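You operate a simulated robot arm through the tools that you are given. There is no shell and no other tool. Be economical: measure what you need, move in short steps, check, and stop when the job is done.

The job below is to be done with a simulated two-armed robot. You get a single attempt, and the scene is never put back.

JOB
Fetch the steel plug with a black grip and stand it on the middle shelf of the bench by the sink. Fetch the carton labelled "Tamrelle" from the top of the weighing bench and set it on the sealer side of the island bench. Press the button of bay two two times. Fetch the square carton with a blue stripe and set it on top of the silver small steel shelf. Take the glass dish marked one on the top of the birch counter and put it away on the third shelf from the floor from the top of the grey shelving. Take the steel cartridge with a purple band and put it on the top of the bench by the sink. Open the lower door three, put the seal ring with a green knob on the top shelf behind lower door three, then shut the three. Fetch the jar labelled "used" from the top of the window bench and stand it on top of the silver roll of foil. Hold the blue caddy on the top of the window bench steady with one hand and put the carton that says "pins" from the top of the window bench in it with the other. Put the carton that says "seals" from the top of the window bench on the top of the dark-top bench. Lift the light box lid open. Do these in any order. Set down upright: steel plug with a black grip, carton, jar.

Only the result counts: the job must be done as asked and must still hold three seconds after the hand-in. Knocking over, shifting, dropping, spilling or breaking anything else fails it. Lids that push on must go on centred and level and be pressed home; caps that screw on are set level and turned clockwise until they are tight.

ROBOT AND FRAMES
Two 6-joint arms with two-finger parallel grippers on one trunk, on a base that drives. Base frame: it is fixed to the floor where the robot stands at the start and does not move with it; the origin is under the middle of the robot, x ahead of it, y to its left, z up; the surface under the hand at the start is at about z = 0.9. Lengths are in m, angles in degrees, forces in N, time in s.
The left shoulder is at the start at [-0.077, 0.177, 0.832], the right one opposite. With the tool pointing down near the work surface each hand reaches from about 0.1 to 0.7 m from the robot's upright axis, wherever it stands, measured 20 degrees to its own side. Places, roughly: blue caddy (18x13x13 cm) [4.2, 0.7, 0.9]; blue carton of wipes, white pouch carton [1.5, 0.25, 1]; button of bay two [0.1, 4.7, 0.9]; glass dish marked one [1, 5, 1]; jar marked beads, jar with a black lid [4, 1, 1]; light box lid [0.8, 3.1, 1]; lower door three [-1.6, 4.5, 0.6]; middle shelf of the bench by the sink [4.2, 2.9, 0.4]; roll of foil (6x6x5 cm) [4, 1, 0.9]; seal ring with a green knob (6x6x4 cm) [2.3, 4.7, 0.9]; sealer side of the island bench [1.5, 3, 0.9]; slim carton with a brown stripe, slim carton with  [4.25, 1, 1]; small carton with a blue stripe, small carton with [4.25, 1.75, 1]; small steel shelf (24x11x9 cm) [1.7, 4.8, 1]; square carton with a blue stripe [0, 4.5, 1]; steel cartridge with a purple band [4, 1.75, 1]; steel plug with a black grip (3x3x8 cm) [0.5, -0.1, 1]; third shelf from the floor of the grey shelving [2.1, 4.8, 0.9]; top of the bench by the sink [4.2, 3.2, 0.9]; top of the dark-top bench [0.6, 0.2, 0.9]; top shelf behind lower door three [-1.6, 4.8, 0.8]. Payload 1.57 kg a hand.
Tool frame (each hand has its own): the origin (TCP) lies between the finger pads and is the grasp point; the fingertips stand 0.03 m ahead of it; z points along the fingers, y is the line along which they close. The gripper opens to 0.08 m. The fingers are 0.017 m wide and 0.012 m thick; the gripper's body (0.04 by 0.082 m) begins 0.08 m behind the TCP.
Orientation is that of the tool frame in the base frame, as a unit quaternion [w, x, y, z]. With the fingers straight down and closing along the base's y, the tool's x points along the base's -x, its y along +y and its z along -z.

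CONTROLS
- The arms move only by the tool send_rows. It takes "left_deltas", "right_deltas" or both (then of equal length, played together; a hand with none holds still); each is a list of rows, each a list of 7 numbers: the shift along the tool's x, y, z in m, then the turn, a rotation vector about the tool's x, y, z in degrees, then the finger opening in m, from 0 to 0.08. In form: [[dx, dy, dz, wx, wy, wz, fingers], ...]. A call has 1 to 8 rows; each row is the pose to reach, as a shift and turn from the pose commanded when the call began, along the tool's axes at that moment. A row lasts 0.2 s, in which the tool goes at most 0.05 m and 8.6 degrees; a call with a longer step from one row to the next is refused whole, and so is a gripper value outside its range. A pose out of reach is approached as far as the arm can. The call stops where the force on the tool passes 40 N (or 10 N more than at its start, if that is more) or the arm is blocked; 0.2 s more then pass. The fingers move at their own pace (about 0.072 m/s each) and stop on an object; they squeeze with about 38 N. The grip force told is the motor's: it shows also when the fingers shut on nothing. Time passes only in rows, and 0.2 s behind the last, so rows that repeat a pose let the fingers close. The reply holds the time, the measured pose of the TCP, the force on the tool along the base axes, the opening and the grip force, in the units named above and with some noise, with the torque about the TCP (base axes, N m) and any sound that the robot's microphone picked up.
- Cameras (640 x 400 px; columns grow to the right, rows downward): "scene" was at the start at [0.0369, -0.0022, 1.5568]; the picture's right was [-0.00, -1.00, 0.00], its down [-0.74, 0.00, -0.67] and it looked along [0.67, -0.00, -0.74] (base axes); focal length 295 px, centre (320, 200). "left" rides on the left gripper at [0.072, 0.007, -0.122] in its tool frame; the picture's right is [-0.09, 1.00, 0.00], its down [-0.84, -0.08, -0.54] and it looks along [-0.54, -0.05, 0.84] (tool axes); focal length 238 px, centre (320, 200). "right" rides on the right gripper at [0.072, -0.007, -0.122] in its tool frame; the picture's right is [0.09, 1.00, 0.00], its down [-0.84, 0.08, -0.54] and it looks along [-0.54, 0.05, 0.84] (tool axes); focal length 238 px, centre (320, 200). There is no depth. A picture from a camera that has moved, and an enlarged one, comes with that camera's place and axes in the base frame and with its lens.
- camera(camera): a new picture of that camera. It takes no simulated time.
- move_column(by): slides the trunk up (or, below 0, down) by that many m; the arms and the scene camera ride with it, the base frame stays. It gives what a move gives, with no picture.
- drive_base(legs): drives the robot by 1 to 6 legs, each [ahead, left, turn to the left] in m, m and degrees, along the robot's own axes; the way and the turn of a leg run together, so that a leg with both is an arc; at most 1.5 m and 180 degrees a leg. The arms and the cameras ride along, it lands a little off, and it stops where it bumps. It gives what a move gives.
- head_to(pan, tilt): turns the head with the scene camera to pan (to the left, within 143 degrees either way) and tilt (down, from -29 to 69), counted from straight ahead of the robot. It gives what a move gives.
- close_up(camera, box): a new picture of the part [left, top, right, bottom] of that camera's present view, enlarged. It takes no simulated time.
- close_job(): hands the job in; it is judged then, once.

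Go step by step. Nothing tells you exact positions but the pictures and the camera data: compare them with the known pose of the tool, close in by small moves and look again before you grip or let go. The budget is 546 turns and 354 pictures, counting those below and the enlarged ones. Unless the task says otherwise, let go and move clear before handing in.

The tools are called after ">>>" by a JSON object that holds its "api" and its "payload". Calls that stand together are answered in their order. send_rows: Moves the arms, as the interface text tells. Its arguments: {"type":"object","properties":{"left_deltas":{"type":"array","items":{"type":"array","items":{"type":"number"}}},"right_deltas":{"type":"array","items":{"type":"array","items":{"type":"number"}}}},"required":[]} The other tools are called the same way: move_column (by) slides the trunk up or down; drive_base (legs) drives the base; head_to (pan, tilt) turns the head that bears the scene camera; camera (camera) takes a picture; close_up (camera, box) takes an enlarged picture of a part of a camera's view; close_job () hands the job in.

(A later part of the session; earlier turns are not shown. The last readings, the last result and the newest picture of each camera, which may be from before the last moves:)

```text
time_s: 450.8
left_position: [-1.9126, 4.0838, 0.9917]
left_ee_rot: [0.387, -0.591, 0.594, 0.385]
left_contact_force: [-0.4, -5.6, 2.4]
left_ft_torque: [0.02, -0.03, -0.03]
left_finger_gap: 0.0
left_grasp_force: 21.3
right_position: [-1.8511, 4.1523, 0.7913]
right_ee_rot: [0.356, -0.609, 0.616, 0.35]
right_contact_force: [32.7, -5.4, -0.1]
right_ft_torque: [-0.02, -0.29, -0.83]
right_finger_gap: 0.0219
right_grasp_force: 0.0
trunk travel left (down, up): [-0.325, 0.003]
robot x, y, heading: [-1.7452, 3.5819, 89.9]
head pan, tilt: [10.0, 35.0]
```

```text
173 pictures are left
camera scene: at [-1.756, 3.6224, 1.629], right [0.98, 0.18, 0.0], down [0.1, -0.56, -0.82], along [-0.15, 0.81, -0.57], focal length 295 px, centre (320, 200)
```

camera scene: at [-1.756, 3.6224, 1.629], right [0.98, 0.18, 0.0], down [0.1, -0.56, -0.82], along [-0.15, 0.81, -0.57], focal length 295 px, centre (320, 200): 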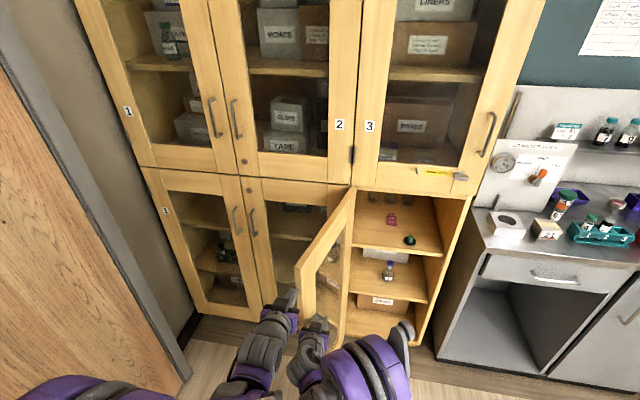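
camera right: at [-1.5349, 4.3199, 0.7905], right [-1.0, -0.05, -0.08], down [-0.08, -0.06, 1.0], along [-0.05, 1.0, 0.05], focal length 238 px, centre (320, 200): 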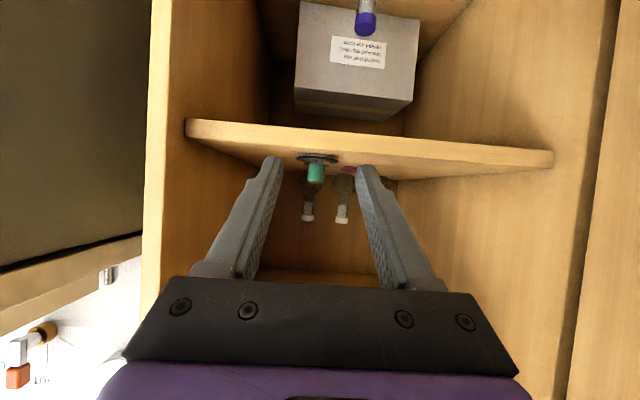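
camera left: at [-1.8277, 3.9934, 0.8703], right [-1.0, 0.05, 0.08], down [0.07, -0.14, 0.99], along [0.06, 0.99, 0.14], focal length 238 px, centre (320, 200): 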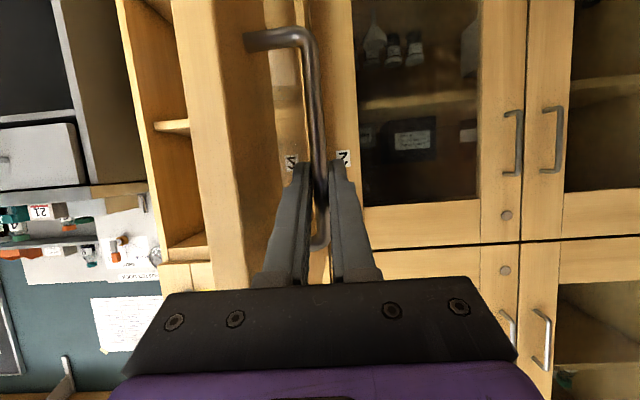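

My right hand, still extended, pressed the door open further. I'll back straight out to free both hands, then fold the right hand in.

>>> {"api": "drive_base", "payload": {"legs": [[-0.2, 0, 0]]}}

>>> {"api": "send_rows", "payload": {"right_deltas": [[-0.02, -0.02, -0.04, 0, 8, 0, 0.0], [-0.04, -0.04, -0.08, 0, 16, 0, 0.0], [-0.065, -0.06, -0.115, 0, 24, 0, 0.0], [-0.09, -0.08, -0.15, 0, 32, 0, 0.0], [-0.115, -0.1, -0.185, 0, 40, 0, 0.0], [-0.14, -0.12, -0.22, 0, 48, 0, 0.0], [-0.165, -0.14, -0.25, 0, 56, 0, 0.0]]}}

>>> {"api": "camera", "payload": {"camera": "scene"}}

```text
time_s: 452.4
left_position: [-1.9144, 3.885, 0.9922]
left_ee_rot: [0.387, -0.592, 0.594, 0.385]
left_contact_force: [0.2, 0.2, -0.1]
left_ft_torque: [-0.01, -0.02, 0.01]
left_finger_gap: 0.0
left_grasp_force: 21.5
right_position: [-1.8546, 3.9541, 0.7908]
right_ee_rot: [0.355, -0.611, 0.614, 0.352]
right_contact_force: [0.1, 0.6, 0.5]
right_ft_torque: [0.01, 0.01, -0.01]
right_finger_gap: 0.0502
right_grasp_force: 0.0
trunk travel left (down, up): [-0.325, 0.003]
robot x, y, heading: [-1.7435, 3.3815, 90.2]
head pan, tilt: [10.0, 35.0]
```

```text
time_s: 454.0
left_position: [-1.9154, 3.8845, 0.9906]
left_ee_rot: [0.387, -0.592, 0.593, 0.385]
left_contact_force: [-0.4, -0.1, -0.6]
left_ft_torque: [0.0, -0.02, 0.02]
left_finger_gap: 0.0
left_grasp_force: 21.0
right_position: [-1.7164, 3.821, 1.0627]
right_ee_rot: [0.024, -0.704, 0.709, 0.024]
right_contact_force: [0.5, -0.2, -0.3]
right_ft_torque: [-0.02, 0.03, 0.01]
right_finger_gap: 0.0
right_grasp_force: 21.1
trunk travel left (down, up): [-0.325, 0.003]
robot x, y, heading: [-1.745, 3.3816, 90.1]
head pan, tilt: [10.0, 35.0]
```

```text
172 pictures are left
camera scene: at [-1.7593, 3.4242, 1.629], right [0.98, 0.18, 0.0], down [0.1, -0.56, -0.82], along [-0.14, 0.81, -0.57], focal length 295 px, centre (320, 200)
```

scene: 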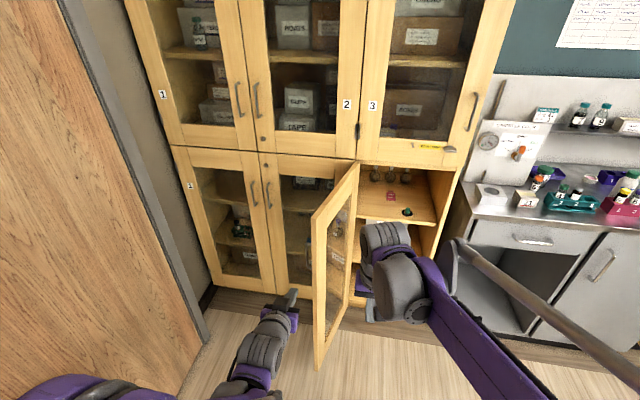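

The door is at ~105° now. I'll raise the right hand clear, shift the left fist to the outer side of the door, and drive in.

>>> {"api": "send_rows", "payload": {"left_deltas": [[0, 0.03, 0, 0, 0, 0, 0], [0, 0.06, 0, 0, 0, 0, 0], [0, 0.085, 0, 0, 0, 0, 0], [0, 0.085, 0, 0, 0, 0, 0]], "right_deltas": [[0.03, -0.02, -0.035, 0, 0, 0, 0], [0.06, -0.04, -0.07, 0, 0, 0, 0], [0.09, -0.06, -0.1, 0, 0, 0, 0], [0.11, -0.08, -0.14, 0, 0, 0, 0]]}}

>>> {"api": "drive_base", "payload": {"legs": [[0.33, 0, 0]]}}

>>> {"api": "camera", "payload": {"camera": "scene"}}

```text
refused: row 1 steps farther than a row can; nothing moved
```

```text
time_s: 455.6
left_position: [-1.9138, 4.085, 0.99]
left_ee_rot: [0.386, -0.591, 0.595, 0.384]
left_contact_force: [-2.1, -7.6, -7.2]
left_ft_torque: [-0.25, 0.07, -0.03]
left_finger_gap: 0.0
left_grasp_force: 21.2
right_position: [-1.7177, 4.0276, 1.0616]
right_ee_rot: [0.026, -0.703, 0.71, 0.025]
right_contact_force: [0.4, 0.1, 0.3]
right_ft_torque: [0.0, 0.0, 0.0]
right_finger_gap: 0.0
right_grasp_force: 21.1
trunk travel left (down, up): [-0.325, 0.003]
robot x, y, heading: [-1.7451, 3.5852, 90.0]
head pan, tilt: [10.0, 35.0]
stopped in leg 1: the force on the tool passed its limit at 174 N (the readings are from after the stop); the commanded pose is now the measured one
```

```text
171 pictures are left
camera scene: at [-1.76, 3.6289, 1.629], right [0.98, 0.17, 0.0], down [0.1, -0.56, -0.82], along [-0.14, 0.81, -0.57], focal length 295 px, centre (320, 200)
```

scene: 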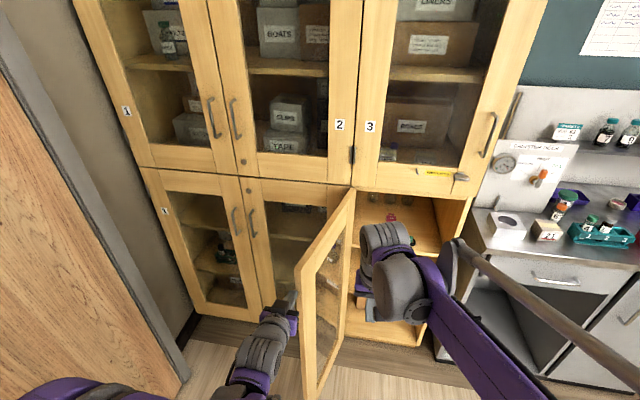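

I must not chain those. Back off, then reposition the hands separately.

>>> {"api": "drive_base", "payload": {"legs": [[-0.15, 0, 0]]}}

>>> {"api": "send_rows", "payload": {"left_deltas": [[0, 0.03, 0, 0, 0, 0, 0], [0, 0.06, 0, 0, 0, 0, 0], [0, 0.09, 0, 0, 0, 0, 0], [0, 0.09, 0, 0, 0, 0, 0], [0, 0.09, 0, 0, 0, 0, 0]], "right_deltas": [[0.02, -0.02, -0.03, 0, 0, 0, 0], [0.04, -0.04, -0.06, 0, 0, 0, 0], [0.06, -0.06, -0.09, 0, 0, 0, 0], [0.08, -0.08, -0.12, 0, 0, 0, 0], [0.1, -0.1, -0.15, 0, 0, 0, 0]]}}

>>> {"api": "camera", "payload": {"camera": "scene"}}

```text
time_s: 457.0
left_position: [-1.9135, 3.9419, 0.9918]
left_ee_rot: [0.388, -0.591, 0.595, 0.384]
left_contact_force: [-0.7, -0.6, 0.6]
left_ft_torque: [-0.06, -0.01, -0.04]
left_finger_gap: 0.0
left_grasp_force: 22.1
right_position: [-1.7165, 3.8834, 1.0619]
right_ee_rot: [0.026, -0.703, 0.71, 0.024]
right_contact_force: [-0.2, -0.4, -0.4]
right_ft_torque: [0.0, 0.0, 0.0]
right_finger_gap: 0.0
right_grasp_force: 21.5
trunk travel left (down, up): [-0.325, 0.003]
robot x, y, heading: [-1.7422, 3.4437, 89.7]
head pan, tilt: [10.0, 35.0]
```

```text
time_s: 458.2
left_position: [-2.0018, 3.9403, 0.9926]
left_ee_rot: [0.387, -0.591, 0.594, 0.385]
left_contact_force: [-0.3, -0.2, -0.7]
left_ft_torque: [-0.01, 0.01, 0.01]
left_finger_gap: 0.0
left_grasp_force: 21.4
right_position: [-1.6159, 3.7711, 1.2049]
right_ee_rot: [0.026, -0.703, 0.71, 0.024]
right_contact_force: [-0.2, -0.4, 0.1]
right_ft_torque: [0.0, -0.01, -0.01]
right_finger_gap: 0.0
right_grasp_force: 21.4
trunk travel left (down, up): [-0.325, 0.003]
robot x, y, heading: [-1.7402, 3.44, 90.2]
head pan, tilt: [10.0, 35.0]
```

```text
170 pictures are left
camera scene: at [-1.7598, 3.4826, 1.6289], right [0.98, 0.17, 0.0], down [0.1, -0.56, -0.82], along [-0.14, 0.81, -0.57], focal length 295 px, centre (320, 200)
```

scene: 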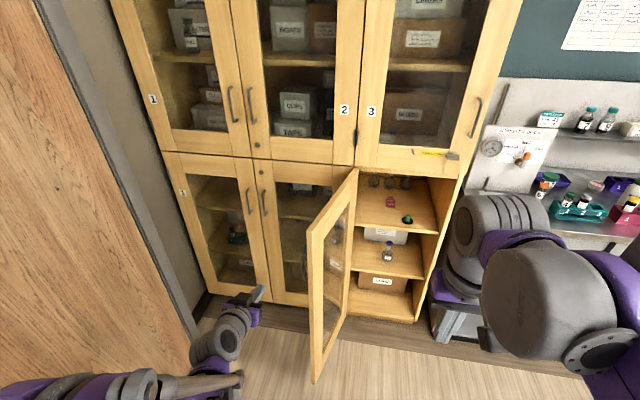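

>>> {"api": "drive_base", "payload": {"legs": [[0.28, 0, 0]]}}

>>> {"api": "camera", "payload": {"camera": "scene"}}

```text
time_s: 460.1
left_position: [-2.0065, 4.2231, 0.9917]
left_ee_rot: [-0.386, 0.593, -0.593, -0.385]
left_contact_force: [-0.7, 0.0, 0.2]
left_ft_torque: [0.01, 0.03, 0.01]
left_finger_gap: 0.0001
left_grasp_force: 21.4
right_position: [-1.6182, 4.0554, 1.2026]
right_ee_rot: [0.026, -0.705, 0.708, 0.024]
right_contact_force: [-0.1, -0.1, -0.1]
right_ft_torque: [0.01, 0.01, -0.01]
right_finger_gap: 0.0002
right_grasp_force: 21.2
trunk travel left (down, up): [-0.325, 0.003]
robot x, y, heading: [-1.7462, 3.725, 90.2]
head pan, tilt: [10.0, 35.0]
```

```text
169 pictures are left
camera scene: at [-1.7608, 3.766, 1.6287], right [0.98, 0.18, 0.0], down [0.1, -0.56, -0.82], along [-0.15, 0.81, -0.57], focal length 295 px, centre (320, 200)
```

scene: 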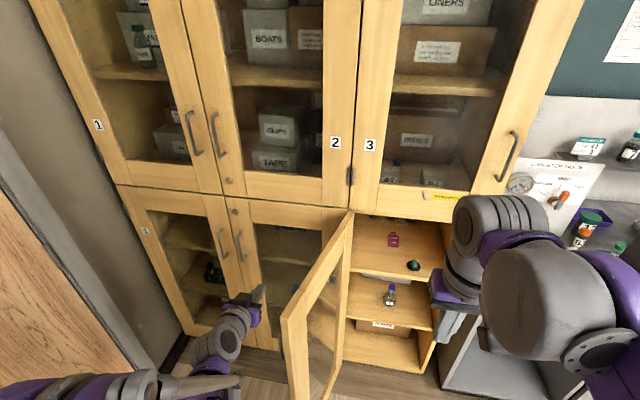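

Push the door from its outer side toward +x.

>>> {"api": "send_rows", "payload": {"left_deltas": [[0, -0.045, 0, 0, 0, 0, 0], [0, -0.09, 0, 0, 0, 0, 0], [0, -0.135, 0, 0, 0, 0, 0], [0, -0.18, 0, 0, 0, 0, 0], [0, -0.225, 0, 0, 0, 0, 0], [0, -0.27, 0, 0, 0, 0, 0], [0, -0.315, 0, 0, 0, 0, 0], [0, -0.36, 0, 0, 0, 0, 0]]}}

>>> {"api": "camera", "payload": {"camera": "scene"}}

```text
time_s: 461.9
left_position: [-1.6433, 4.2246, 0.9934]
left_ee_rot: [0.387, -0.592, 0.593, 0.385]
left_contact_force: [0.4, -0.4, 0.1]
left_ft_torque: [0.03, 0.0, 0.01]
left_finger_gap: 0.0003
left_grasp_force: 21.8
right_position: [-1.6158, 4.0567, 1.2046]
right_ee_rot: [0.025, -0.705, 0.709, 0.025]
right_contact_force: [0.4, 0.5, -0.4]
right_ft_torque: [-0.03, 0.0, -0.01]
right_finger_gap: 0.0
right_grasp_force: 21.0
trunk travel left (down, up): [-0.325, 0.003]
robot x, y, heading: [-1.7475, 3.7265, 90.3]
head pan, tilt: [10.0, 35.0]
```

```text
168 pictures are left
camera scene: at [-1.7593, 3.7667, 1.6289], right [0.98, 0.18, 0.0], down [0.1, -0.56, -0.82], along [-0.15, 0.81, -0.57], focal length 295 px, centre (320, 200)
```

scene: 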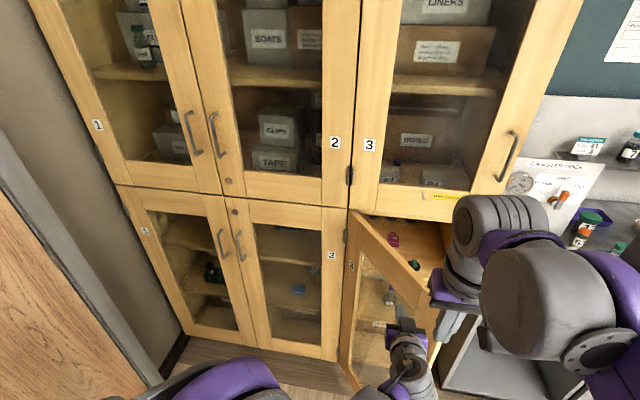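

Door is at ~50°. Now push forward to close it.

>>> {"api": "drive_base", "payload": {"legs": [[0.22, 0, 0]]}}

>>> {"api": "camera", "payload": {"camera": "scene"}}

```text
time_s: 463.6
left_position: [-1.6477, 4.4398, 0.9929]
left_ee_rot: [-0.386, 0.593, -0.592, -0.385]
left_contact_force: [0.2, 0.3, 0.0]
left_ft_torque: [0.01, 0.0, 0.01]
left_finger_gap: 0.0
left_grasp_force: 21.6
right_position: [-1.6192, 4.2716, 1.2025]
right_ee_rot: [0.026, -0.705, 0.708, 0.024]
right_contact_force: [0.4, 0.8, -0.2]
right_ft_torque: [-0.01, 0.01, -0.01]
right_finger_gap: 0.0
right_grasp_force: 21.3
trunk travel left (down, up): [-0.325, 0.003]
robot x, y, heading: [-1.7444, 3.9406, 90.5]
head pan, tilt: [10.0, 35.0]
```

```text
167 pictures are left
camera scene: at [-1.7622, 3.9825, 1.6287], right [0.98, 0.18, 0.0], down [0.1, -0.56, -0.82], along [-0.15, 0.81, -0.57], focal length 295 px, centre (320, 200)
```

scene: 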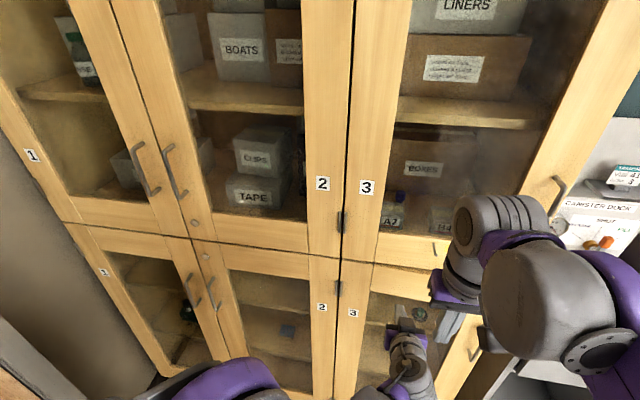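

Nearly shut. Press a bit more with the arm until resistance.

>>> {"api": "send_rows", "payload": {"left_deltas": [[-0.006, -0.02, 0.013, 0, 0, 0, 0], [-0.012, -0.04, 0.026, 0, 0, 0, 0], [-0.018, -0.06, 0.04, 0, 0, 0, 0], [-0.023, -0.08, 0.05, 0, 0, 0, 0], [-0.028, -0.08, 0.061, 0, 0, 0, 0], [-0.033, -0.08, 0.072, 0, 0, 0, 0], [-0.037, -0.08, 0.082, 0, 0, 0, 0]]}}

>>> {"api": "camera", "payload": {"camera": "left"}}

```text
time_s: 464.6
left_position: [-1.5808, 4.4875, 0.9906]
left_ee_rot: [-0.382, 0.597, -0.591, -0.386]
left_contact_force: [-4.6, -20.2, 6.4]
left_ft_torque: [0.12, -0.05, 0.14]
left_finger_gap: 0.0
left_grasp_force: 21.7
right_position: [-1.6209, 4.2719, 1.2036]
right_ee_rot: [0.025, -0.706, 0.708, 0.024]
right_contact_force: [-0.3, 0.1, -0.3]
right_ft_torque: [-0.06, 0.02, 0.02]
right_finger_gap: 0.0
right_grasp_force: 21.4
trunk travel left (down, up): [-0.325, 0.003]
robot x, y, heading: [-1.7459, 3.9419, 89.9]
head pan, tilt: [10.0, 35.0]
stopped in row 4 (left hand): the force on the tool passed its limit at 62 N (the readings are from after the stop); the commanded pose is now the measured one
```

```text
166 pictures are left
camera left: at [-1.5852, 4.3477, 0.9767], right [-1.0, 0.03, 0.08], down [0.08, -0.15, 0.99], along [0.04, 0.99, 0.15], focal length 238 px, centre (320, 200)
```

left: 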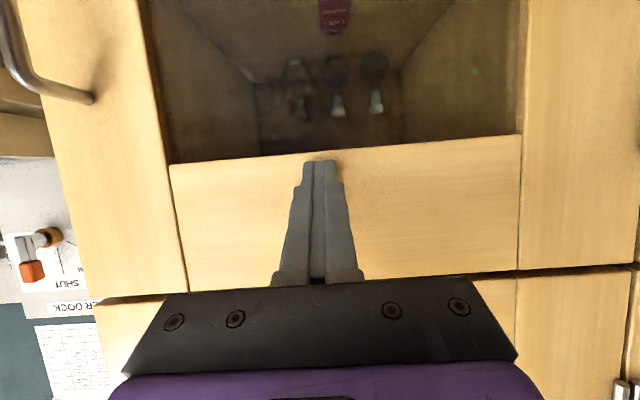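

>>> {"api": "drive_base", "payload": {"legs": [[-0.3, 0, 0]]}}

>>> {"api": "camera", "payload": {"camera": "scene"}}

>>> {"api": "camera", "payload": {"camera": "left"}}

```text
time_s: 466.6
left_position: [-1.5754, 4.1973, 0.9921]
left_ee_rot: [-0.383, 0.595, -0.592, -0.385]
left_contact_force: [0.6, -0.5, 0.9]
left_ft_torque: [0.01, 0.0, 0.01]
left_finger_gap: 0.0002
left_grasp_force: 21.4
right_position: [-1.616, 3.9805, 1.2038]
right_ee_rot: [0.026, -0.703, 0.71, 0.024]
right_contact_force: [-0.5, -1.3, 0.5]
right_ft_torque: [0.01, -0.02, 0.01]
right_finger_gap: 0.0001
right_grasp_force: 21.0
trunk travel left (down, up): [-0.325, 0.003]
robot x, y, heading: [-1.7466, 3.6488, 90.2]
head pan, tilt: [10.0, 35.0]
```

```text
165 pictures are left
camera scene: at [-1.761, 3.6918, 1.6291], right [0.98, 0.17, 0.0], down [0.1, -0.57, -0.82], along [-0.14, 0.81, -0.57], focal length 295 px, centre (320, 200)
```

scene: 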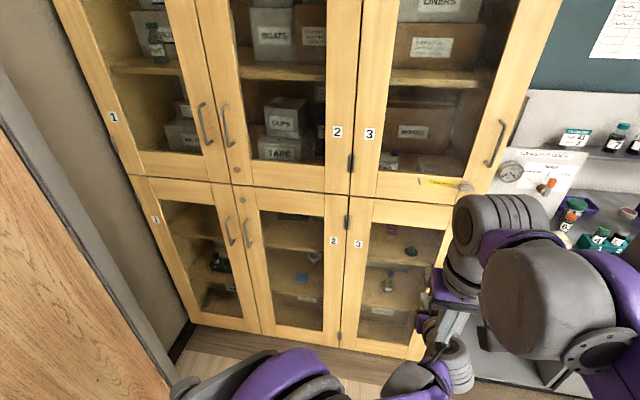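

```text
164 pictures are left
camera left: at [-1.5813, 4.0572, 0.9769], right [-1.0, 0.03, 0.08], down [0.08, -0.15, 0.99], along [0.05, 0.99, 0.15], focal length 238 px, centre (320, 200)
```

left: 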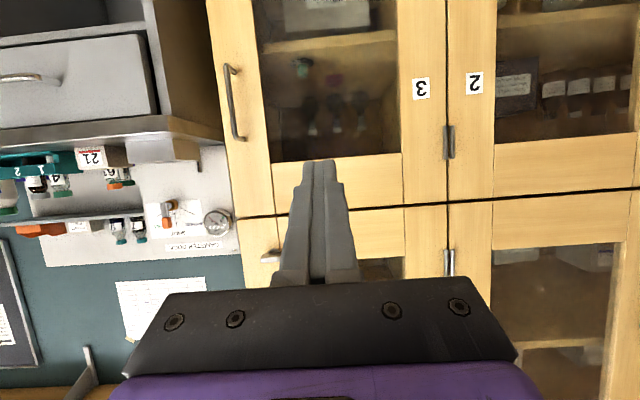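

Door three is shut with the ring inside on its top shelf. Next are the window-bench jobs; first untangle and tuck the arms.

>>> {"api": "send_rows", "payload": {"left_deltas": [[0, 0.04, 0, 0, 0, 0, 0], [0, 0.085, 0, 0, 0, 0, 0], [0, 0.13, 0, 0, 0, 0, 0], [0, 0.175, 0, 0, 0, 0, 0], [0, 0.22, 0, 0, 0, 0, 0], [0, 0.265, 0, 0, 0, 0, 0], [0, 0.31, 0, 0, 0, 0, 0]]}}

>>> {"api": "send_rows", "payload": {"left_deltas": [[-0.015, 0, -0.035, 0, 8.2, 0, 0.0], [-0.03, 0, -0.07, 0, 16.4, 0, 0.0], [-0.045, 0, -0.105, 0, 24.6, 0, 0.0], [-0.06, 0, -0.14, 0, 32.8, 0, 0.0], [-0.075, 0, -0.175, 0, 41, 0, 0.0], [-0.09, 0, -0.21, 0, 49.2, 0, 0.0], [-0.105, 0, -0.245, 0, 57.4, 0, 0.0], [-0.12, 0, -0.28, 0, 65.6, 0, 0.0]]}}

```text
time_s: 468.2
left_position: [-1.8883, 4.1975, 0.9917]
left_ee_rot: [-0.384, 0.595, -0.592, -0.385]
left_contact_force: [0.3, 0.3, 0.2]
left_ft_torque: [0.0, 0.01, 0.0]
left_finger_gap: 0.0
left_grasp_force: 21.0
right_position: [-1.6178, 3.9803, 1.2038]
right_ee_rot: [0.025, -0.703, 0.71, 0.024]
right_contact_force: [0.4, -0.5, -0.5]
right_ft_torque: [-0.03, 0.03, -0.03]
right_finger_gap: 0.0
right_grasp_force: 20.8
trunk travel left (down, up): [-0.325, 0.003]
robot x, y, heading: [-1.7453, 3.6493, 89.9]
head pan, tilt: [10.0, 35.0]
```

```text
time_s: 470.0
left_position: [-1.8861, 3.9876, 1.219]
left_ee_rot: [-0.001, 0.708, -0.706, -0.001]
left_contact_force: [1.0, -0.4, 0.2]
left_ft_torque: [0.02, 0.03, -0.02]
left_finger_gap: 0.0
left_grasp_force: 21.3
right_position: [-1.6174, 3.9807, 1.2037]
right_ee_rot: [0.025, -0.703, 0.71, 0.024]
right_contact_force: [0.6, 0.0, -0.3]
right_ft_torque: [-0.01, -0.01, 0.02]
right_finger_gap: 0.0
right_grasp_force: 21.3
trunk travel left (down, up): [-0.325, 0.003]
robot x, y, heading: [-1.7456, 3.6522, 90.2]
head pan, tilt: [10.0, 35.0]
```

>>> {"api": "drive_base", "payload": {"legs": [[-0.1, 0, -90], [1.4, 0, 0]]}}

>>> {"api": "head_to", "payload": {"pan": -60, "tilt": 25}}

>>> {"api": "camera", "payload": {"camera": "scene"}}

```text
time_s: 480.6
left_position: [-0.1067, 3.7688, 1.217]
left_ee_rot: [0.001, -0.016, 1.0, 0.0]
left_contact_force: [-0.2, 0.0, -1.3]
left_ft_torque: [0.02, -0.02, 0.02]
left_finger_gap: 0.0001
left_grasp_force: 21.2
right_position: [-0.108, 3.5004, 1.2039]
right_ee_rot: [0.035, -0.008, 0.999, -0.001]
right_contact_force: [-0.2, 0.0, 0.4]
right_ft_torque: [0.0, 0.04, -0.02]
right_finger_gap: 0.0002
right_grasp_force: 21.5
trunk travel left (down, up): [-0.325, 0.003]
robot x, y, heading: [-0.4395, 3.6207, 1.7]
head pan, tilt: [10.0, 35.0]
```

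```text
time_s: 482.0
left_position: [-0.1054, 3.7704, 1.217]
left_ee_rot: [0.002, -0.015, 1.0, 0.0]
left_contact_force: [-0.4, 0.3, 0.0]
left_ft_torque: [0.04, -0.02, 0.0]
left_finger_gap: 0.0001
left_grasp_force: 21.4
right_position: [-0.1062, 3.4996, 1.2028]
right_ee_rot: [0.036, -0.008, 0.999, 0.0]
right_contact_force: [0.1, 0.2, 0.0]
right_ft_torque: [-0.02, 0.03, 0.01]
right_finger_gap: 0.0
right_grasp_force: 21.4
trunk travel left (down, up): [-0.325, 0.003]
robot x, y, heading: [-0.4404, 3.6193, 1.6]
head pan, tilt: [-60.0, 25.0]
```

```text
163 pictures are left
camera scene: at [-0.4363, 3.5387, 1.6447], right [-0.85, -0.52, 0.0], down [-0.22, 0.36, -0.91], along [0.47, -0.77, -0.42], focal length 295 px, centre (320, 200)
```

scene: 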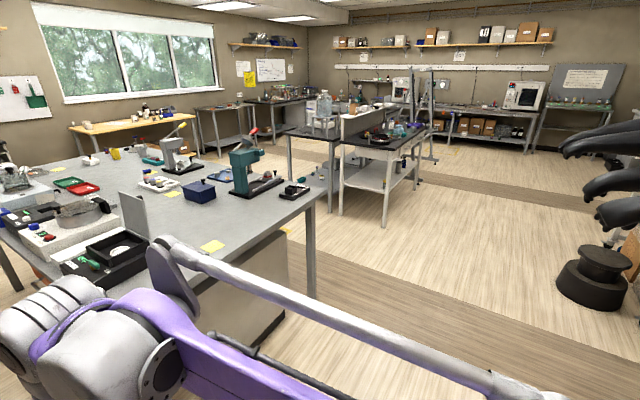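

The way is clear. Slide toward y≈1.55 and then along the aisle to the window bench.

>>> {"api": "drive_base", "payload": {"legs": [[0, -1.05, -1.6], [0, -1.0, 0]]}}

>>> {"api": "drive_base", "payload": {"legs": [[1.4, 0, 0], [1.4, 0, 0]]}}

```text
time_s: 500.2
left_position: [-0.1057, 1.7119, 1.2179]
left_ee_rot: [0.002, 0.001, 1.0, 0.0]
left_contact_force: [-0.2, 0.1, -0.5]
left_ft_torque: [-0.03, 0.01, 0.0]
left_finger_gap: 0.0001
left_grasp_force: 21.8
right_position: [-0.1145, 1.442, 1.2062]
right_ee_rot: [0.035, 0.007, 0.999, -0.001]
right_contact_force: [-0.4, 0.3, 0.2]
right_ft_torque: [-0.03, 0.03, 0.0]
right_finger_gap: 0.0
right_grasp_force: 21.0
trunk travel left (down, up): [-0.325, 0.003]
robot x, y, heading: [-0.4449, 1.5694, -0.1]
head pan, tilt: [-60.0, 25.0]
```

```text
time_s: 513.8
left_position: [2.6929, 1.6896, 1.2179]
left_ee_rot: [0.002, 0.007, 1.0, 0.0]
left_contact_force: [-0.5, -0.4, 0.9]
left_ft_torque: [-0.04, -0.05, 0.0]
left_finger_gap: 0.0001
left_grasp_force: 21.2
right_position: [2.6813, 1.421, 1.2042]
right_ee_rot: [0.035, 0.013, 0.999, -0.002]
right_contact_force: [-0.6, -0.1, 0.3]
right_ft_torque: [-0.01, 0.03, 0.01]
right_finger_gap: 0.0002
right_grasp_force: 20.8
trunk travel left (down, up): [-0.325, 0.003]
robot x, y, heading: [2.352, 1.5536, -0.9]
head pan, tilt: [-60.0, 25.0]
```

>>> {"api": "drive_base", "payload": {"legs": [[0.85, 0, 0.8], [0, -0.5, 0]]}}

>>> {"api": "head_to", "payload": {"pan": 0, "tilt": 35}}

>>> {"api": "camera", "payload": {"camera": "scene"}}

```text
time_s: 522.7
left_position: [3.5388, 1.2029, 1.2185]
left_ee_rot: [0.002, -0.013, 1.0, 0.0]
left_contact_force: [-0.8, 0.2, -0.3]
left_ft_torque: [-0.01, 0.0, -0.02]
left_finger_gap: 0.0001
left_grasp_force: 21.7
right_position: [3.5358, 0.9348, 1.2038]
right_ee_rot: [0.035, -0.006, 0.999, -0.001]
right_contact_force: [0.0, 0.2, 0.3]
right_ft_torque: [0.0, -0.04, 0.0]
right_finger_gap: 0.0
right_grasp_force: 21.9
trunk travel left (down, up): [-0.325, 0.003]
robot x, y, heading: [3.2049, 1.0534, 1.4]
head pan, tilt: [-60.0, 25.0]
```

```text
time_s: 524.0
left_position: [3.5379, 1.2031, 1.218]
left_ee_rot: [0.002, -0.012, 1.0, 0.0]
left_contact_force: [0.0, -0.2, 0.1]
left_ft_torque: [-0.02, 0.01, 0.02]
left_finger_gap: 0.0
left_grasp_force: 21.3
right_position: [3.5352, 0.9341, 1.2038]
right_ee_rot: [0.035, -0.007, 0.999, -0.001]
right_contact_force: [-0.3, -0.9, -0.2]
right_ft_torque: [0.02, -0.01, 0.0]
right_finger_gap: 0.0001
right_grasp_force: 21.5
trunk travel left (down, up): [-0.325, 0.003]
robot x, y, heading: [3.2069, 1.0567, 1.2]
head pan, tilt: [0.0, 35.0]
```

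```text
162 pictures are left
camera scene: at [3.2469, 1.0536, 1.629], right [0.02, -1.0, 0.0], down [-0.57, -0.01, -0.82], along [0.82, 0.02, -0.57], focal length 295 px, centre (320, 200)
```

scene: 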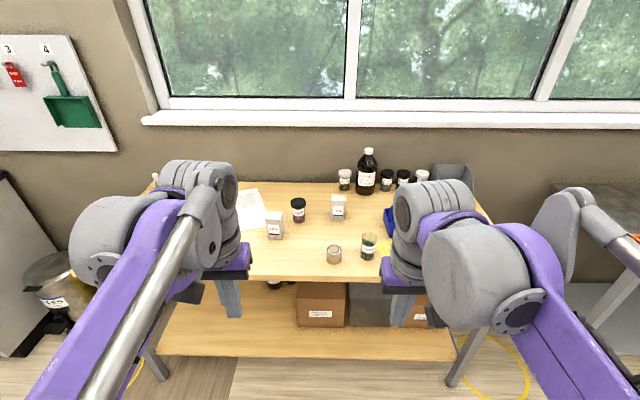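

>>> {"api": "close_up", "payload": {"camera": "scene", "box": [230, 140, 400, 290]}}

>>> {"api": "head_to", "payload": {"pan": -25, "tilt": 30}}

>>> {"api": "close_up", "payload": {"camera": "scene", "box": [160, 130, 400, 290]}}

```text
2.67 times, centred on (315, 215) of scene
camera zoom: at [3.2469, 1.0536, 1.629], right [0.02, -1.0, 0.0], down [-0.57, -0.01, -0.82], along [0.82, 0.02, -0.57], focal length 786 px, centre (333, 160)
```

zoom: 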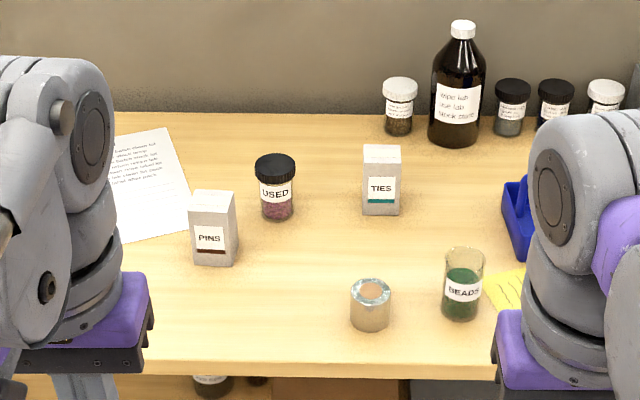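

```text
time_s: 524.9
left_position: [3.5366, 1.2022, 1.2166]
left_ee_rot: [0.002, -0.013, 1.0, 0.0]
left_contact_force: [0.1, 0.0, 0.2]
left_ft_torque: [0.0, 0.01, 0.0]
left_finger_gap: 0.0
left_grasp_force: 21.6
right_position: [3.5356, 0.9337, 1.2052]
right_ee_rot: [0.035, -0.007, 0.999, -0.001]
right_contact_force: [-0.5, 0.4, 0.4]
right_ft_torque: [-0.02, 0.02, 0.04]
right_finger_gap: 0.0002
right_grasp_force: 20.9
trunk travel left (down, up): [-0.325, 0.003]
robot x, y, heading: [3.2028, 1.0574, 1.2]
head pan, tilt: [-25.0, 30.0]
```

```text
2.50 times, centred on (280, 210) of scene
camera zoom: at [3.2417, 1.0153, 1.6367], right [-0.4, -0.92, 0.0], down [-0.46, 0.2, -0.87], along [0.79, -0.35, -0.5], focal length 737 px, centre (420, 175)
```

zoom: 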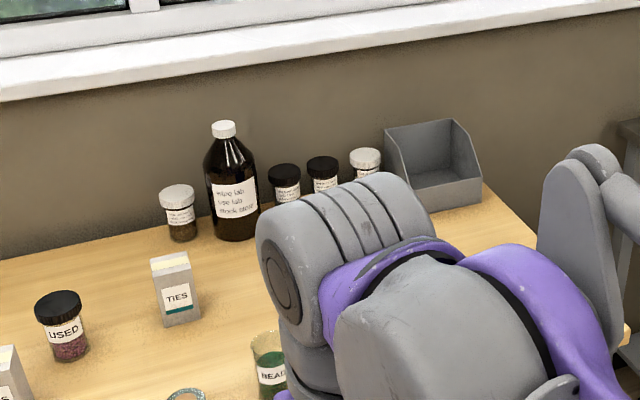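

I see USED (black-lidded jar at ~[4.15, 1.16]), PINS, TIES, the beads beaker, and the silver foil roll (~[3.94, 1.024]). I'll drive closer and take the jar with the left hand.

>>> {"api": "drive_base", "payload": {"legs": [[0.3, -0.04, -1]]}}

>>> {"api": "send_rows", "payload": {"left_deltas": [[-0.04, 0, -0.01, 0, 0, 0, 0.04], [-0.08, 0, -0.01, 0, 0, 0, 0.08], [-0.12, 0, 0, 0, 0, 0, 0.08]], "right_deltas": [[0.0, 0, -0.02, 0, 2, 0, 0], [0.0, -0.03, -0.03, 0, 4, 0, 0], [0.0, -0.06, -0.03, 0, 4, 0, 0]]}}

>>> {"api": "camera", "payload": {"camera": "left"}}

>>> {"api": "head_to", "payload": {"pan": 0, "tilt": 45}}

>>> {"api": "camera", "payload": {"camera": "scene"}}

```text
time_s: 527.0
left_position: [3.848, 1.1626, 1.2169]
left_ee_rot: [0.002, -0.004, 1.0, 0.0]
left_contact_force: [0.6, 0.4, -1.0]
left_ft_torque: [0.03, 0.0, 0.01]
left_finger_gap: 0.0
left_grasp_force: 21.3
right_position: [3.8421, 0.8925, 1.2052]
right_ee_rot: [0.035, 0.001, 0.999, -0.001]
right_contact_force: [0.9, -0.5, -0.3]
right_ft_torque: [0.02, 0.02, -0.02]
right_finger_gap: 0.0
right_grasp_force: 21.2
trunk travel left (down, up): [-0.325, 0.003]
robot x, y, heading: [3.5122, 1.0185, 0.4]
head pan, tilt: [-25.0, 30.0]
```

```text
time_s: 527.8
left_position: [3.9712, 1.1626, 1.2172]
left_ee_rot: [0.001, -0.005, 1.0, 0.0]
left_contact_force: [-0.2, -0.2, 0.3]
left_ft_torque: [-0.01, 0.05, -0.01]
left_finger_gap: 0.0797
left_grasp_force: 0.0
right_position: [3.8411, 0.8322, 1.235]
right_ee_rot: [-0.001, 0.002, 1.0, -0.002]
right_contact_force: [0.7, 0.4, -0.9]
right_ft_torque: [0.01, 0.02, 0.0]
right_finger_gap: 0.0
right_grasp_force: 20.9
trunk travel left (down, up): [-0.325, 0.003]
robot x, y, heading: [3.5114, 1.0202, 0.5]
head pan, tilt: [-25.0, 30.0]
```

```text
159 pictures are left
camera left: at [3.8993, 1.1698, 1.3389], right [0.08, 1.0, 0.0], down [0.84, -0.07, 0.54], along [0.54, -0.04, -0.84], focal length 238 px, centre (320, 200)
```

left: 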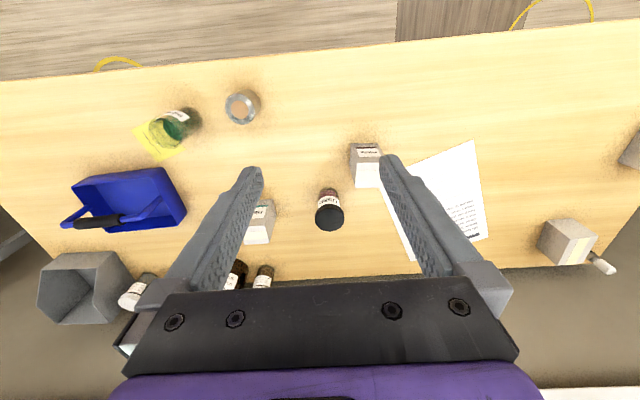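

```text
time_s: 528.7
left_position: [3.9681, 1.1632, 1.2174]
left_ee_rot: [0.002, -0.004, 1.0, 0.0]
left_contact_force: [-0.4, 1.1, -0.2]
left_ft_torque: [0.01, 0.02, -0.02]
left_finger_gap: 0.0802
left_grasp_force: 0.2
right_position: [3.84, 0.8328, 1.2333]
right_ee_rot: [0.0, 0.002, 1.0, -0.001]
right_contact_force: [-0.2, -0.8, 0.6]
right_ft_torque: [-0.02, -0.02, -0.01]
right_finger_gap: 0.0
right_grasp_force: 21.8
trunk travel left (down, up): [-0.325, 0.003]
robot x, y, heading: [3.5113, 1.0205, 0.5]
head pan, tilt: [0.0, 45.0]
```

```text
158 pictures are left
camera scene: at [3.5486, 1.0173, 1.6142], right [0.0, -1.0, 0.0], down [-0.71, 0.0, -0.71], along [0.71, 0.0, -0.71], focal length 295 px, centre (320, 200)
```

scene: 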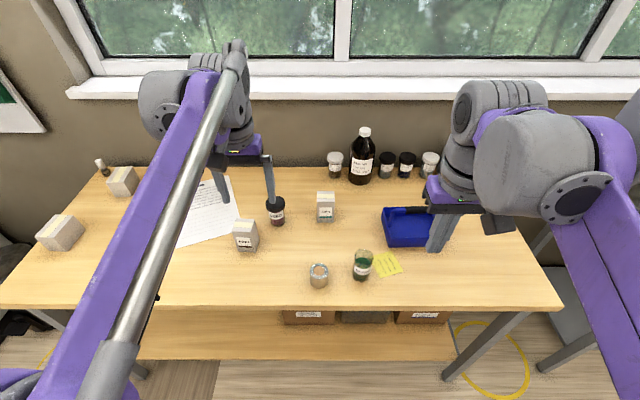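

>>> {"api": "drive_base", "payload": {"legs": [[0.05, 0, 0]]}}

>>> {"api": "send_rows", "payload": {"left_deltas": [[-0.03, 0.0, 0.03, 0, 0, 0, 0.08], [-0.06, 0.002, 0.06, 0, 0, 0, 0.08], [-0.09, 0.005, 0.09, 0, 0, 0, 0.08], [-0.12, 0.005, 0.11, 0, 0, 0, 0.08], [-0.147, 0.005, 0.13, 0, 0, 0, 0.08]]}}

>>> {"api": "camera", "payload": {"camera": "left"}}

```text
time_s: 529.6
left_position: [4.0138, 1.1631, 1.2169]
left_ee_rot: [0.003, -0.004, 1.0, -0.001]
left_contact_force: [0.0, 1.2, 0.1]
left_ft_torque: [-0.01, -0.03, -0.02]
left_finger_gap: 0.0801
left_grasp_force: 0.1
right_position: [3.8839, 0.8315, 1.234]
right_ee_rot: [0.0, 0.002, 1.0, -0.001]
right_contact_force: [0.1, 0.6, 0.3]
right_ft_torque: [0.0, -0.03, 0.01]
right_finger_gap: 0.0
right_grasp_force: 21.0
trunk travel left (down, up): [-0.325, 0.003]
robot x, y, heading: [3.5582, 1.021, 0.2]
head pan, tilt: [0.0, 45.0]
```

```text
time_s: 530.8
left_position: [4.1644, 1.1677, 1.0852]
left_ee_rot: [0.001, -0.004, 1.0, 0.0]
left_contact_force: [0.3, 0.9, -0.3]
left_ft_torque: [-0.01, 0.01, 0.02]
left_finger_gap: 0.0802
left_grasp_force: 0.1
right_position: [3.8898, 0.8316, 1.2339]
right_ee_rot: [-0.001, 0.003, 1.0, -0.001]
right_contact_force: [0.0, -0.1, 0.1]
right_ft_torque: [-0.01, 0.02, -0.01]
right_finger_gap: 0.0
right_grasp_force: 21.7
trunk travel left (down, up): [-0.325, 0.003]
robot x, y, heading: [3.5645, 1.0171, 0.3]
head pan, tilt: [0.0, 45.0]
```

```text
157 pictures are left
camera left: at [4.0926, 1.1754, 1.2074], right [0.08, 1.0, 0.0], down [0.84, -0.07, 0.54], along [0.54, -0.05, -0.84], focal length 238 px, centre (320, 200)
```

left: 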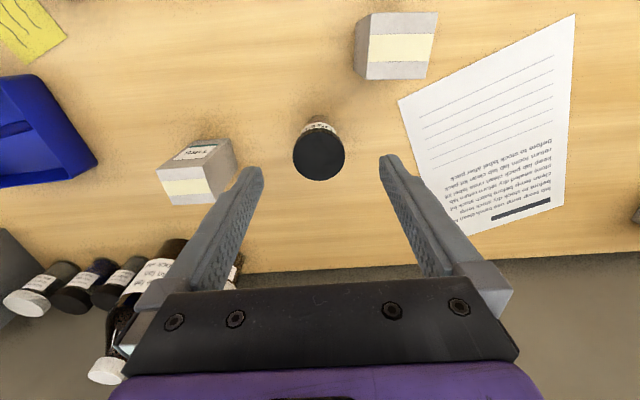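

>>> {"api": "send_rows", "payload": {"left_deltas": [[-0.012, -0.002, 0.03, 0, 0, 0, 0.08], [-0.012, -0.002, 0.06, 0, 0, 0, 0.08]]}}

>>> {"api": "camera", "payload": {"camera": "left"}}

>>> {"api": "close_up", "payload": {"camera": "scene", "box": [220, 150, 340, 260]}}

```text
time_s: 531.4
left_position: [4.1768, 1.169, 1.0253]
left_ee_rot: [0.002, -0.005, 1.0, 0.0]
left_contact_force: [0.8, -0.3, 0.8]
left_ft_torque: [0.02, -0.03, 0.02]
left_finger_gap: 0.0801
left_grasp_force: 0.1
right_position: [3.8882, 0.8322, 1.2346]
right_ee_rot: [-0.001, 0.002, 1.0, 0.0]
right_contact_force: [-0.3, -0.6, 0.0]
right_ft_torque: [-0.02, -0.02, -0.02]
right_finger_gap: 0.0003
right_grasp_force: 20.9
trunk travel left (down, up): [-0.325, 0.003]
robot x, y, heading: [3.5573, 1.0203, 0.5]
head pan, tilt: [0.0, 45.0]
```

```text
156 pictures are left
camera left: at [4.1049, 1.1758, 1.1485], right [0.08, 1.0, 0.0], down [0.84, -0.07, 0.54], along [0.54, -0.05, -0.84], focal length 238 px, centre (320, 200)
```

left: 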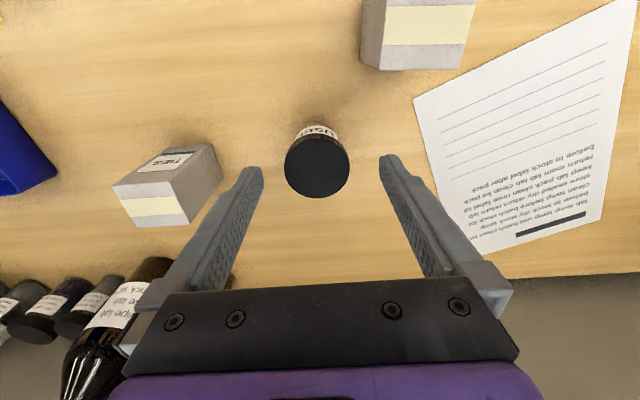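

```text
3.64 times, centred on (280, 205) of scene
camera zoom: at [3.5971, 1.0178, 1.6141], right [0.0, -1.0, 0.0], down [-0.71, 0.0, -0.71], along [0.71, 0.0, -0.71], focal length 1072 px, centre (466, 182)
```

zoom: 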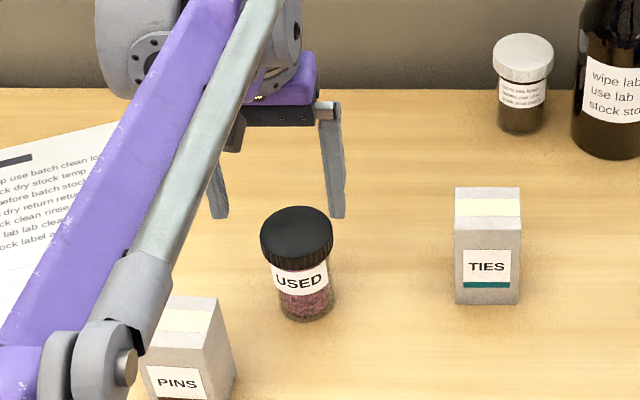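

>>> {"api": "send_rows", "payload": {"left_deltas": [[-0.003, -0.003, 0.03, 0, 0, 0, 0.08], [-0.003, -0.003, 0.057, 0, 0, 0, 0.08], [-0.003, -0.003, 0.057, 0, 0, 0, 0.05], [-0.003, -0.003, 0.057, 0, 0, 0, 0.02], [-0.003, -0.003, 0.057, 0, 0, 0, 0.02]]}}

>>> {"api": "camera", "payload": {"camera": "left"}}

```text
time_s: 532.6
left_position: [4.1813, 1.163, 0.9704]
left_ee_rot: [0.002, -0.004, 1.0, 0.0]
left_contact_force: [0.0, -0.2, -0.6]
left_ft_torque: [0.03, 0.04, 0.01]
left_finger_gap: 0.0543
left_grasp_force: 37.5
right_position: [3.888, 0.8328, 1.2356]
right_ee_rot: [0.0, 0.003, 1.0, -0.001]
right_contact_force: [0.7, 0.6, 0.6]
right_ft_torque: [-0.01, 0.04, 0.0]
right_finger_gap: 0.0003
right_grasp_force: 21.1
trunk travel left (down, up): [-0.325, 0.003]
robot x, y, heading: [3.5605, 1.0139, 0.4]
head pan, tilt: [0.0, 45.0]
```

```text
154 pictures are left
camera left: at [4.1096, 1.1706, 1.0932], right [0.08, 1.0, 0.0], down [0.84, -0.07, 0.54], along [0.54, -0.05, -0.84], focal length 238 px, centre (320, 200)
```

left: 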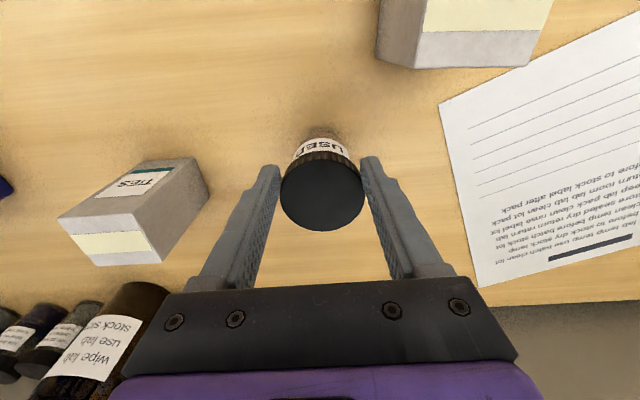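

Gripped on the lid. Lift and move above the foil roll.

>>> {"api": "send_rows", "payload": {"left_deltas": [[0, 0, -0.02, 0, 0, 0, 0.02], [0, 0, -0.06, 0, 0, 0, 0.02], [0, 0, -0.1, 0, 0, 0, 0.02], [0.03, -0.02, -0.12, 0, 0, 0, 0.02], [0.07, -0.04, -0.12, 0, 0, 0, 0.02], [0.11, -0.06, -0.12, 0, 0, 0, 0.02], [0.15, -0.085, -0.12, 0, 0, 0, 0.02]]}}

>>> {"api": "camera", "payload": {"camera": "left"}}

>>> {"api": "close_up", "payload": {"camera": "scene", "box": [220, 170, 420, 310]}}

```text
time_s: 534.2
left_position: [4.0259, 1.0748, 1.089]
left_ee_rot: [0.001, -0.004, 1.0, 0.001]
left_contact_force: [1.2, -0.2, -1.8]
left_ft_torque: [-0.01, 0.01, 0.01]
left_finger_gap: 0.054
left_grasp_force: 38.0
right_position: [3.8861, 0.8324, 1.2356]
right_ee_rot: [0.001, 0.003, 1.0, -0.002]
right_contact_force: [0.1, 0.1, -0.2]
right_ft_torque: [0.02, -0.04, 0.0]
right_finger_gap: 0.0001
right_grasp_force: 21.7
trunk travel left (down, up): [-0.325, 0.003]
robot x, y, heading: [3.5613, 1.0195, 0.4]
head pan, tilt: [0.0, 45.0]
```

```text
153 pictures are left
camera left: at [3.9536, 1.0818, 1.2112], right [0.08, 1.0, 0.0], down [0.84, -0.07, 0.55], along [0.54, -0.04, -0.84], focal length 238 px, centre (320, 200)
```

left: 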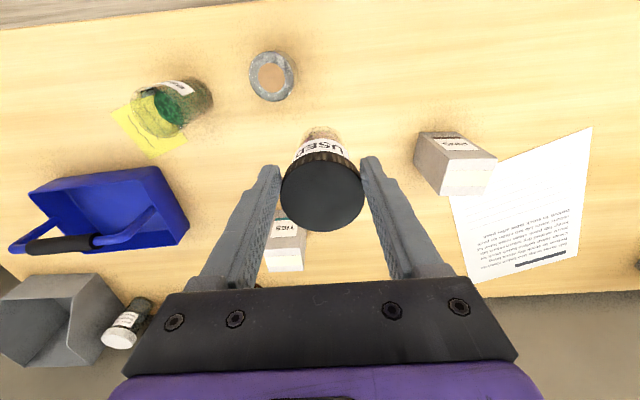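

```text
2.86 times, centred on (320, 240) of scene
camera zoom: at [3.5952, 1.017, 1.6141], right [0.0, -1.0, 0.0], down [-0.71, 0.0, -0.71], along [0.71, 0.0, -0.71], focal length 842 px, centre (320, 86)
```

zoom: 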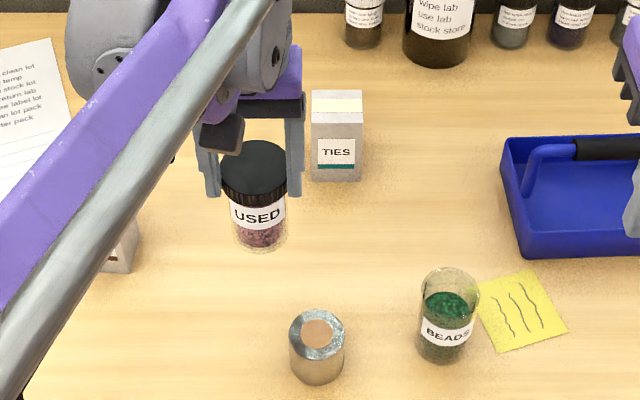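

>>> {"api": "send_rows", "payload": {"left_deltas": [[0.03, -0.02, 0, 0, 0, 0, 0.02], [0.054, -0.041, 0.0, 0, 0, 0, 0.02], [0.054, -0.041, 0.03, 0, 0, 0, 0.02]]}}

>>> {"api": "camera", "payload": {"camera": "left"}}

>>> {"api": "close_up", "payload": {"camera": "scene", "box": [270, 210, 390, 320]}}

```text
time_s: 535.0
left_position: [3.9765, 1.0365, 1.0598]
left_ee_rot: [0.001, -0.005, 1.0, 0.0]
left_contact_force: [-0.3, -0.5, -1.8]
left_ft_torque: [0.01, 0.03, 0.0]
left_finger_gap: 0.054
left_grasp_force: 37.9
right_position: [3.8891, 0.8326, 1.234]
right_ee_rot: [0.0, 0.002, 1.0, -0.001]
right_contact_force: [0.0, -0.7, 0.4]
right_ft_torque: [-0.02, 0.01, -0.02]
right_finger_gap: 0.0
right_grasp_force: 21.6
trunk travel left (down, up): [-0.325, 0.003]
robot x, y, heading: [3.5598, 1.0211, 0.2]
head pan, tilt: [0.0, 45.0]
```

```text
151 pictures are left
camera left: at [3.9048, 1.0436, 1.1813], right [0.08, 1.0, 0.0], down [0.84, -0.07, 0.54], along [0.54, -0.05, -0.84], focal length 238 px, centre (320, 200)
```

left: 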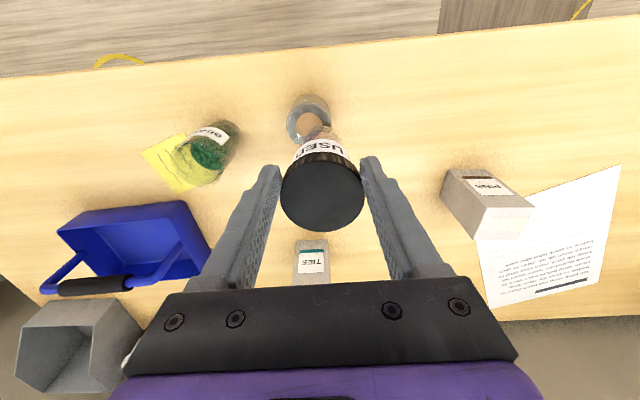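

```text
3.64 times, centred on (330, 265) of scene
camera zoom: at [3.5984, 1.0179, 1.6141], right [0.0, -1.0, 0.0], down [-0.71, 0.0, -0.71], along [0.71, 0.0, -0.71], focal length 1072 px, centre (284, -36)
```

zoom: 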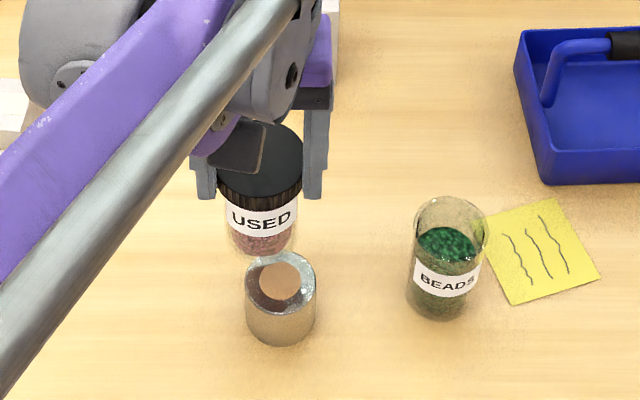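

>>> {"api": "send_rows", "payload": {"left_deltas": [[0.011, -0.009, 0.01, 0, 0, 0, 0.02], [0.011, -0.009, 0.026, 0, 0, 0, 0.02], [0.011, -0.009, 0.026, 0, 0, 0, 0.02]]}}

>>> {"api": "camera", "payload": {"camera": "left"}}

>>> {"api": "close_up", "payload": {"camera": "scene", "box": [270, 210, 390, 320]}}

```text
time_s: 535.8
left_position: [3.9655, 1.0285, 1.0326]
left_ee_rot: [0.002, -0.005, 1.0, 0.0]
left_contact_force: [-0.4, 0.3, -1.7]
left_ft_torque: [0.0, 0.0, 0.03]
left_finger_gap: 0.0536
left_grasp_force: 38.6
right_position: [3.887, 0.8331, 1.2344]
right_ee_rot: [0.0, 0.003, 1.0, -0.001]
right_contact_force: [1.1, 0.4, 0.5]
right_ft_torque: [0.01, -0.01, -0.02]
right_finger_gap: 0.0002
right_grasp_force: 21.3
trunk travel left (down, up): [-0.325, 0.003]
robot x, y, heading: [3.5574, 1.0172, 0.1]
head pan, tilt: [0.0, 45.0]
```

```text
149 pictures are left
camera left: at [3.8926, 1.0347, 1.1546], right [0.08, 1.0, 0.0], down [0.84, -0.07, 0.54], along [0.54, -0.05, -0.84], focal length 238 px, centre (320, 200)
```

left: 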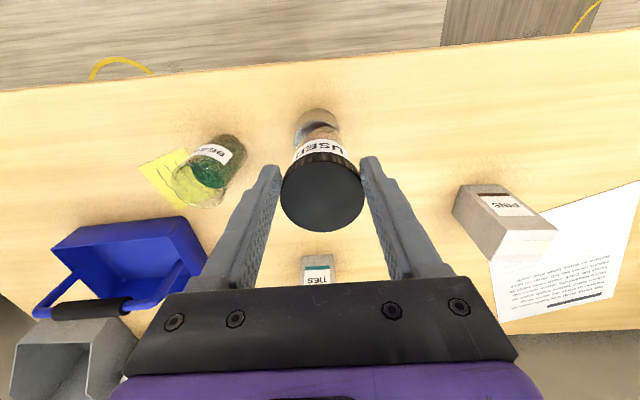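

```text
3.64 times, centred on (330, 265) of scene
camera zoom: at [3.5968, 1.0176, 1.6141], right [0.0, -1.0, 0.0], down [-0.71, 0.0, -0.71], along [0.71, 0.0, -0.71], focal length 1072 px, centre (284, -36)
```

zoom: 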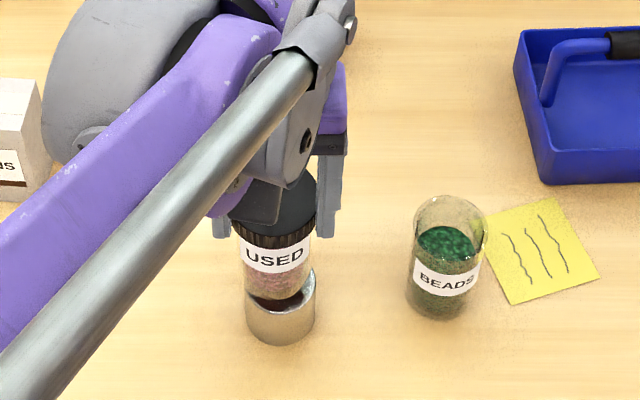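

>>> {"api": "close_up", "payload": {"camera": "scene", "box": [325, 265, 375, 310]}}

```text
8.89 times, centred on (350, 288) of scene
camera zoom: at [3.5968, 1.0176, 1.6141], right [0.0, -1.0, 0.0], down [-0.71, 0.0, -0.71], along [0.71, 0.0, -0.71], focal length 2619 px, centre (53, -578)
```

zoom: 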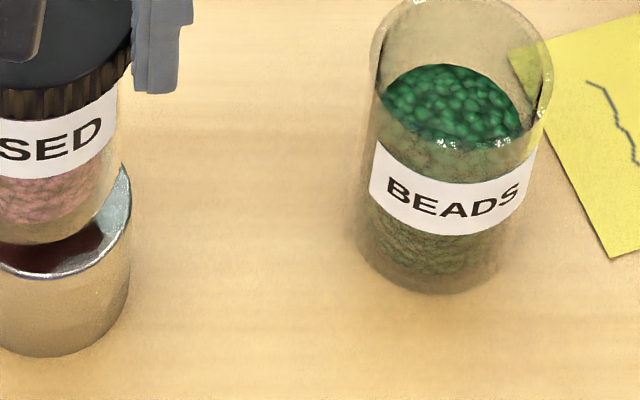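

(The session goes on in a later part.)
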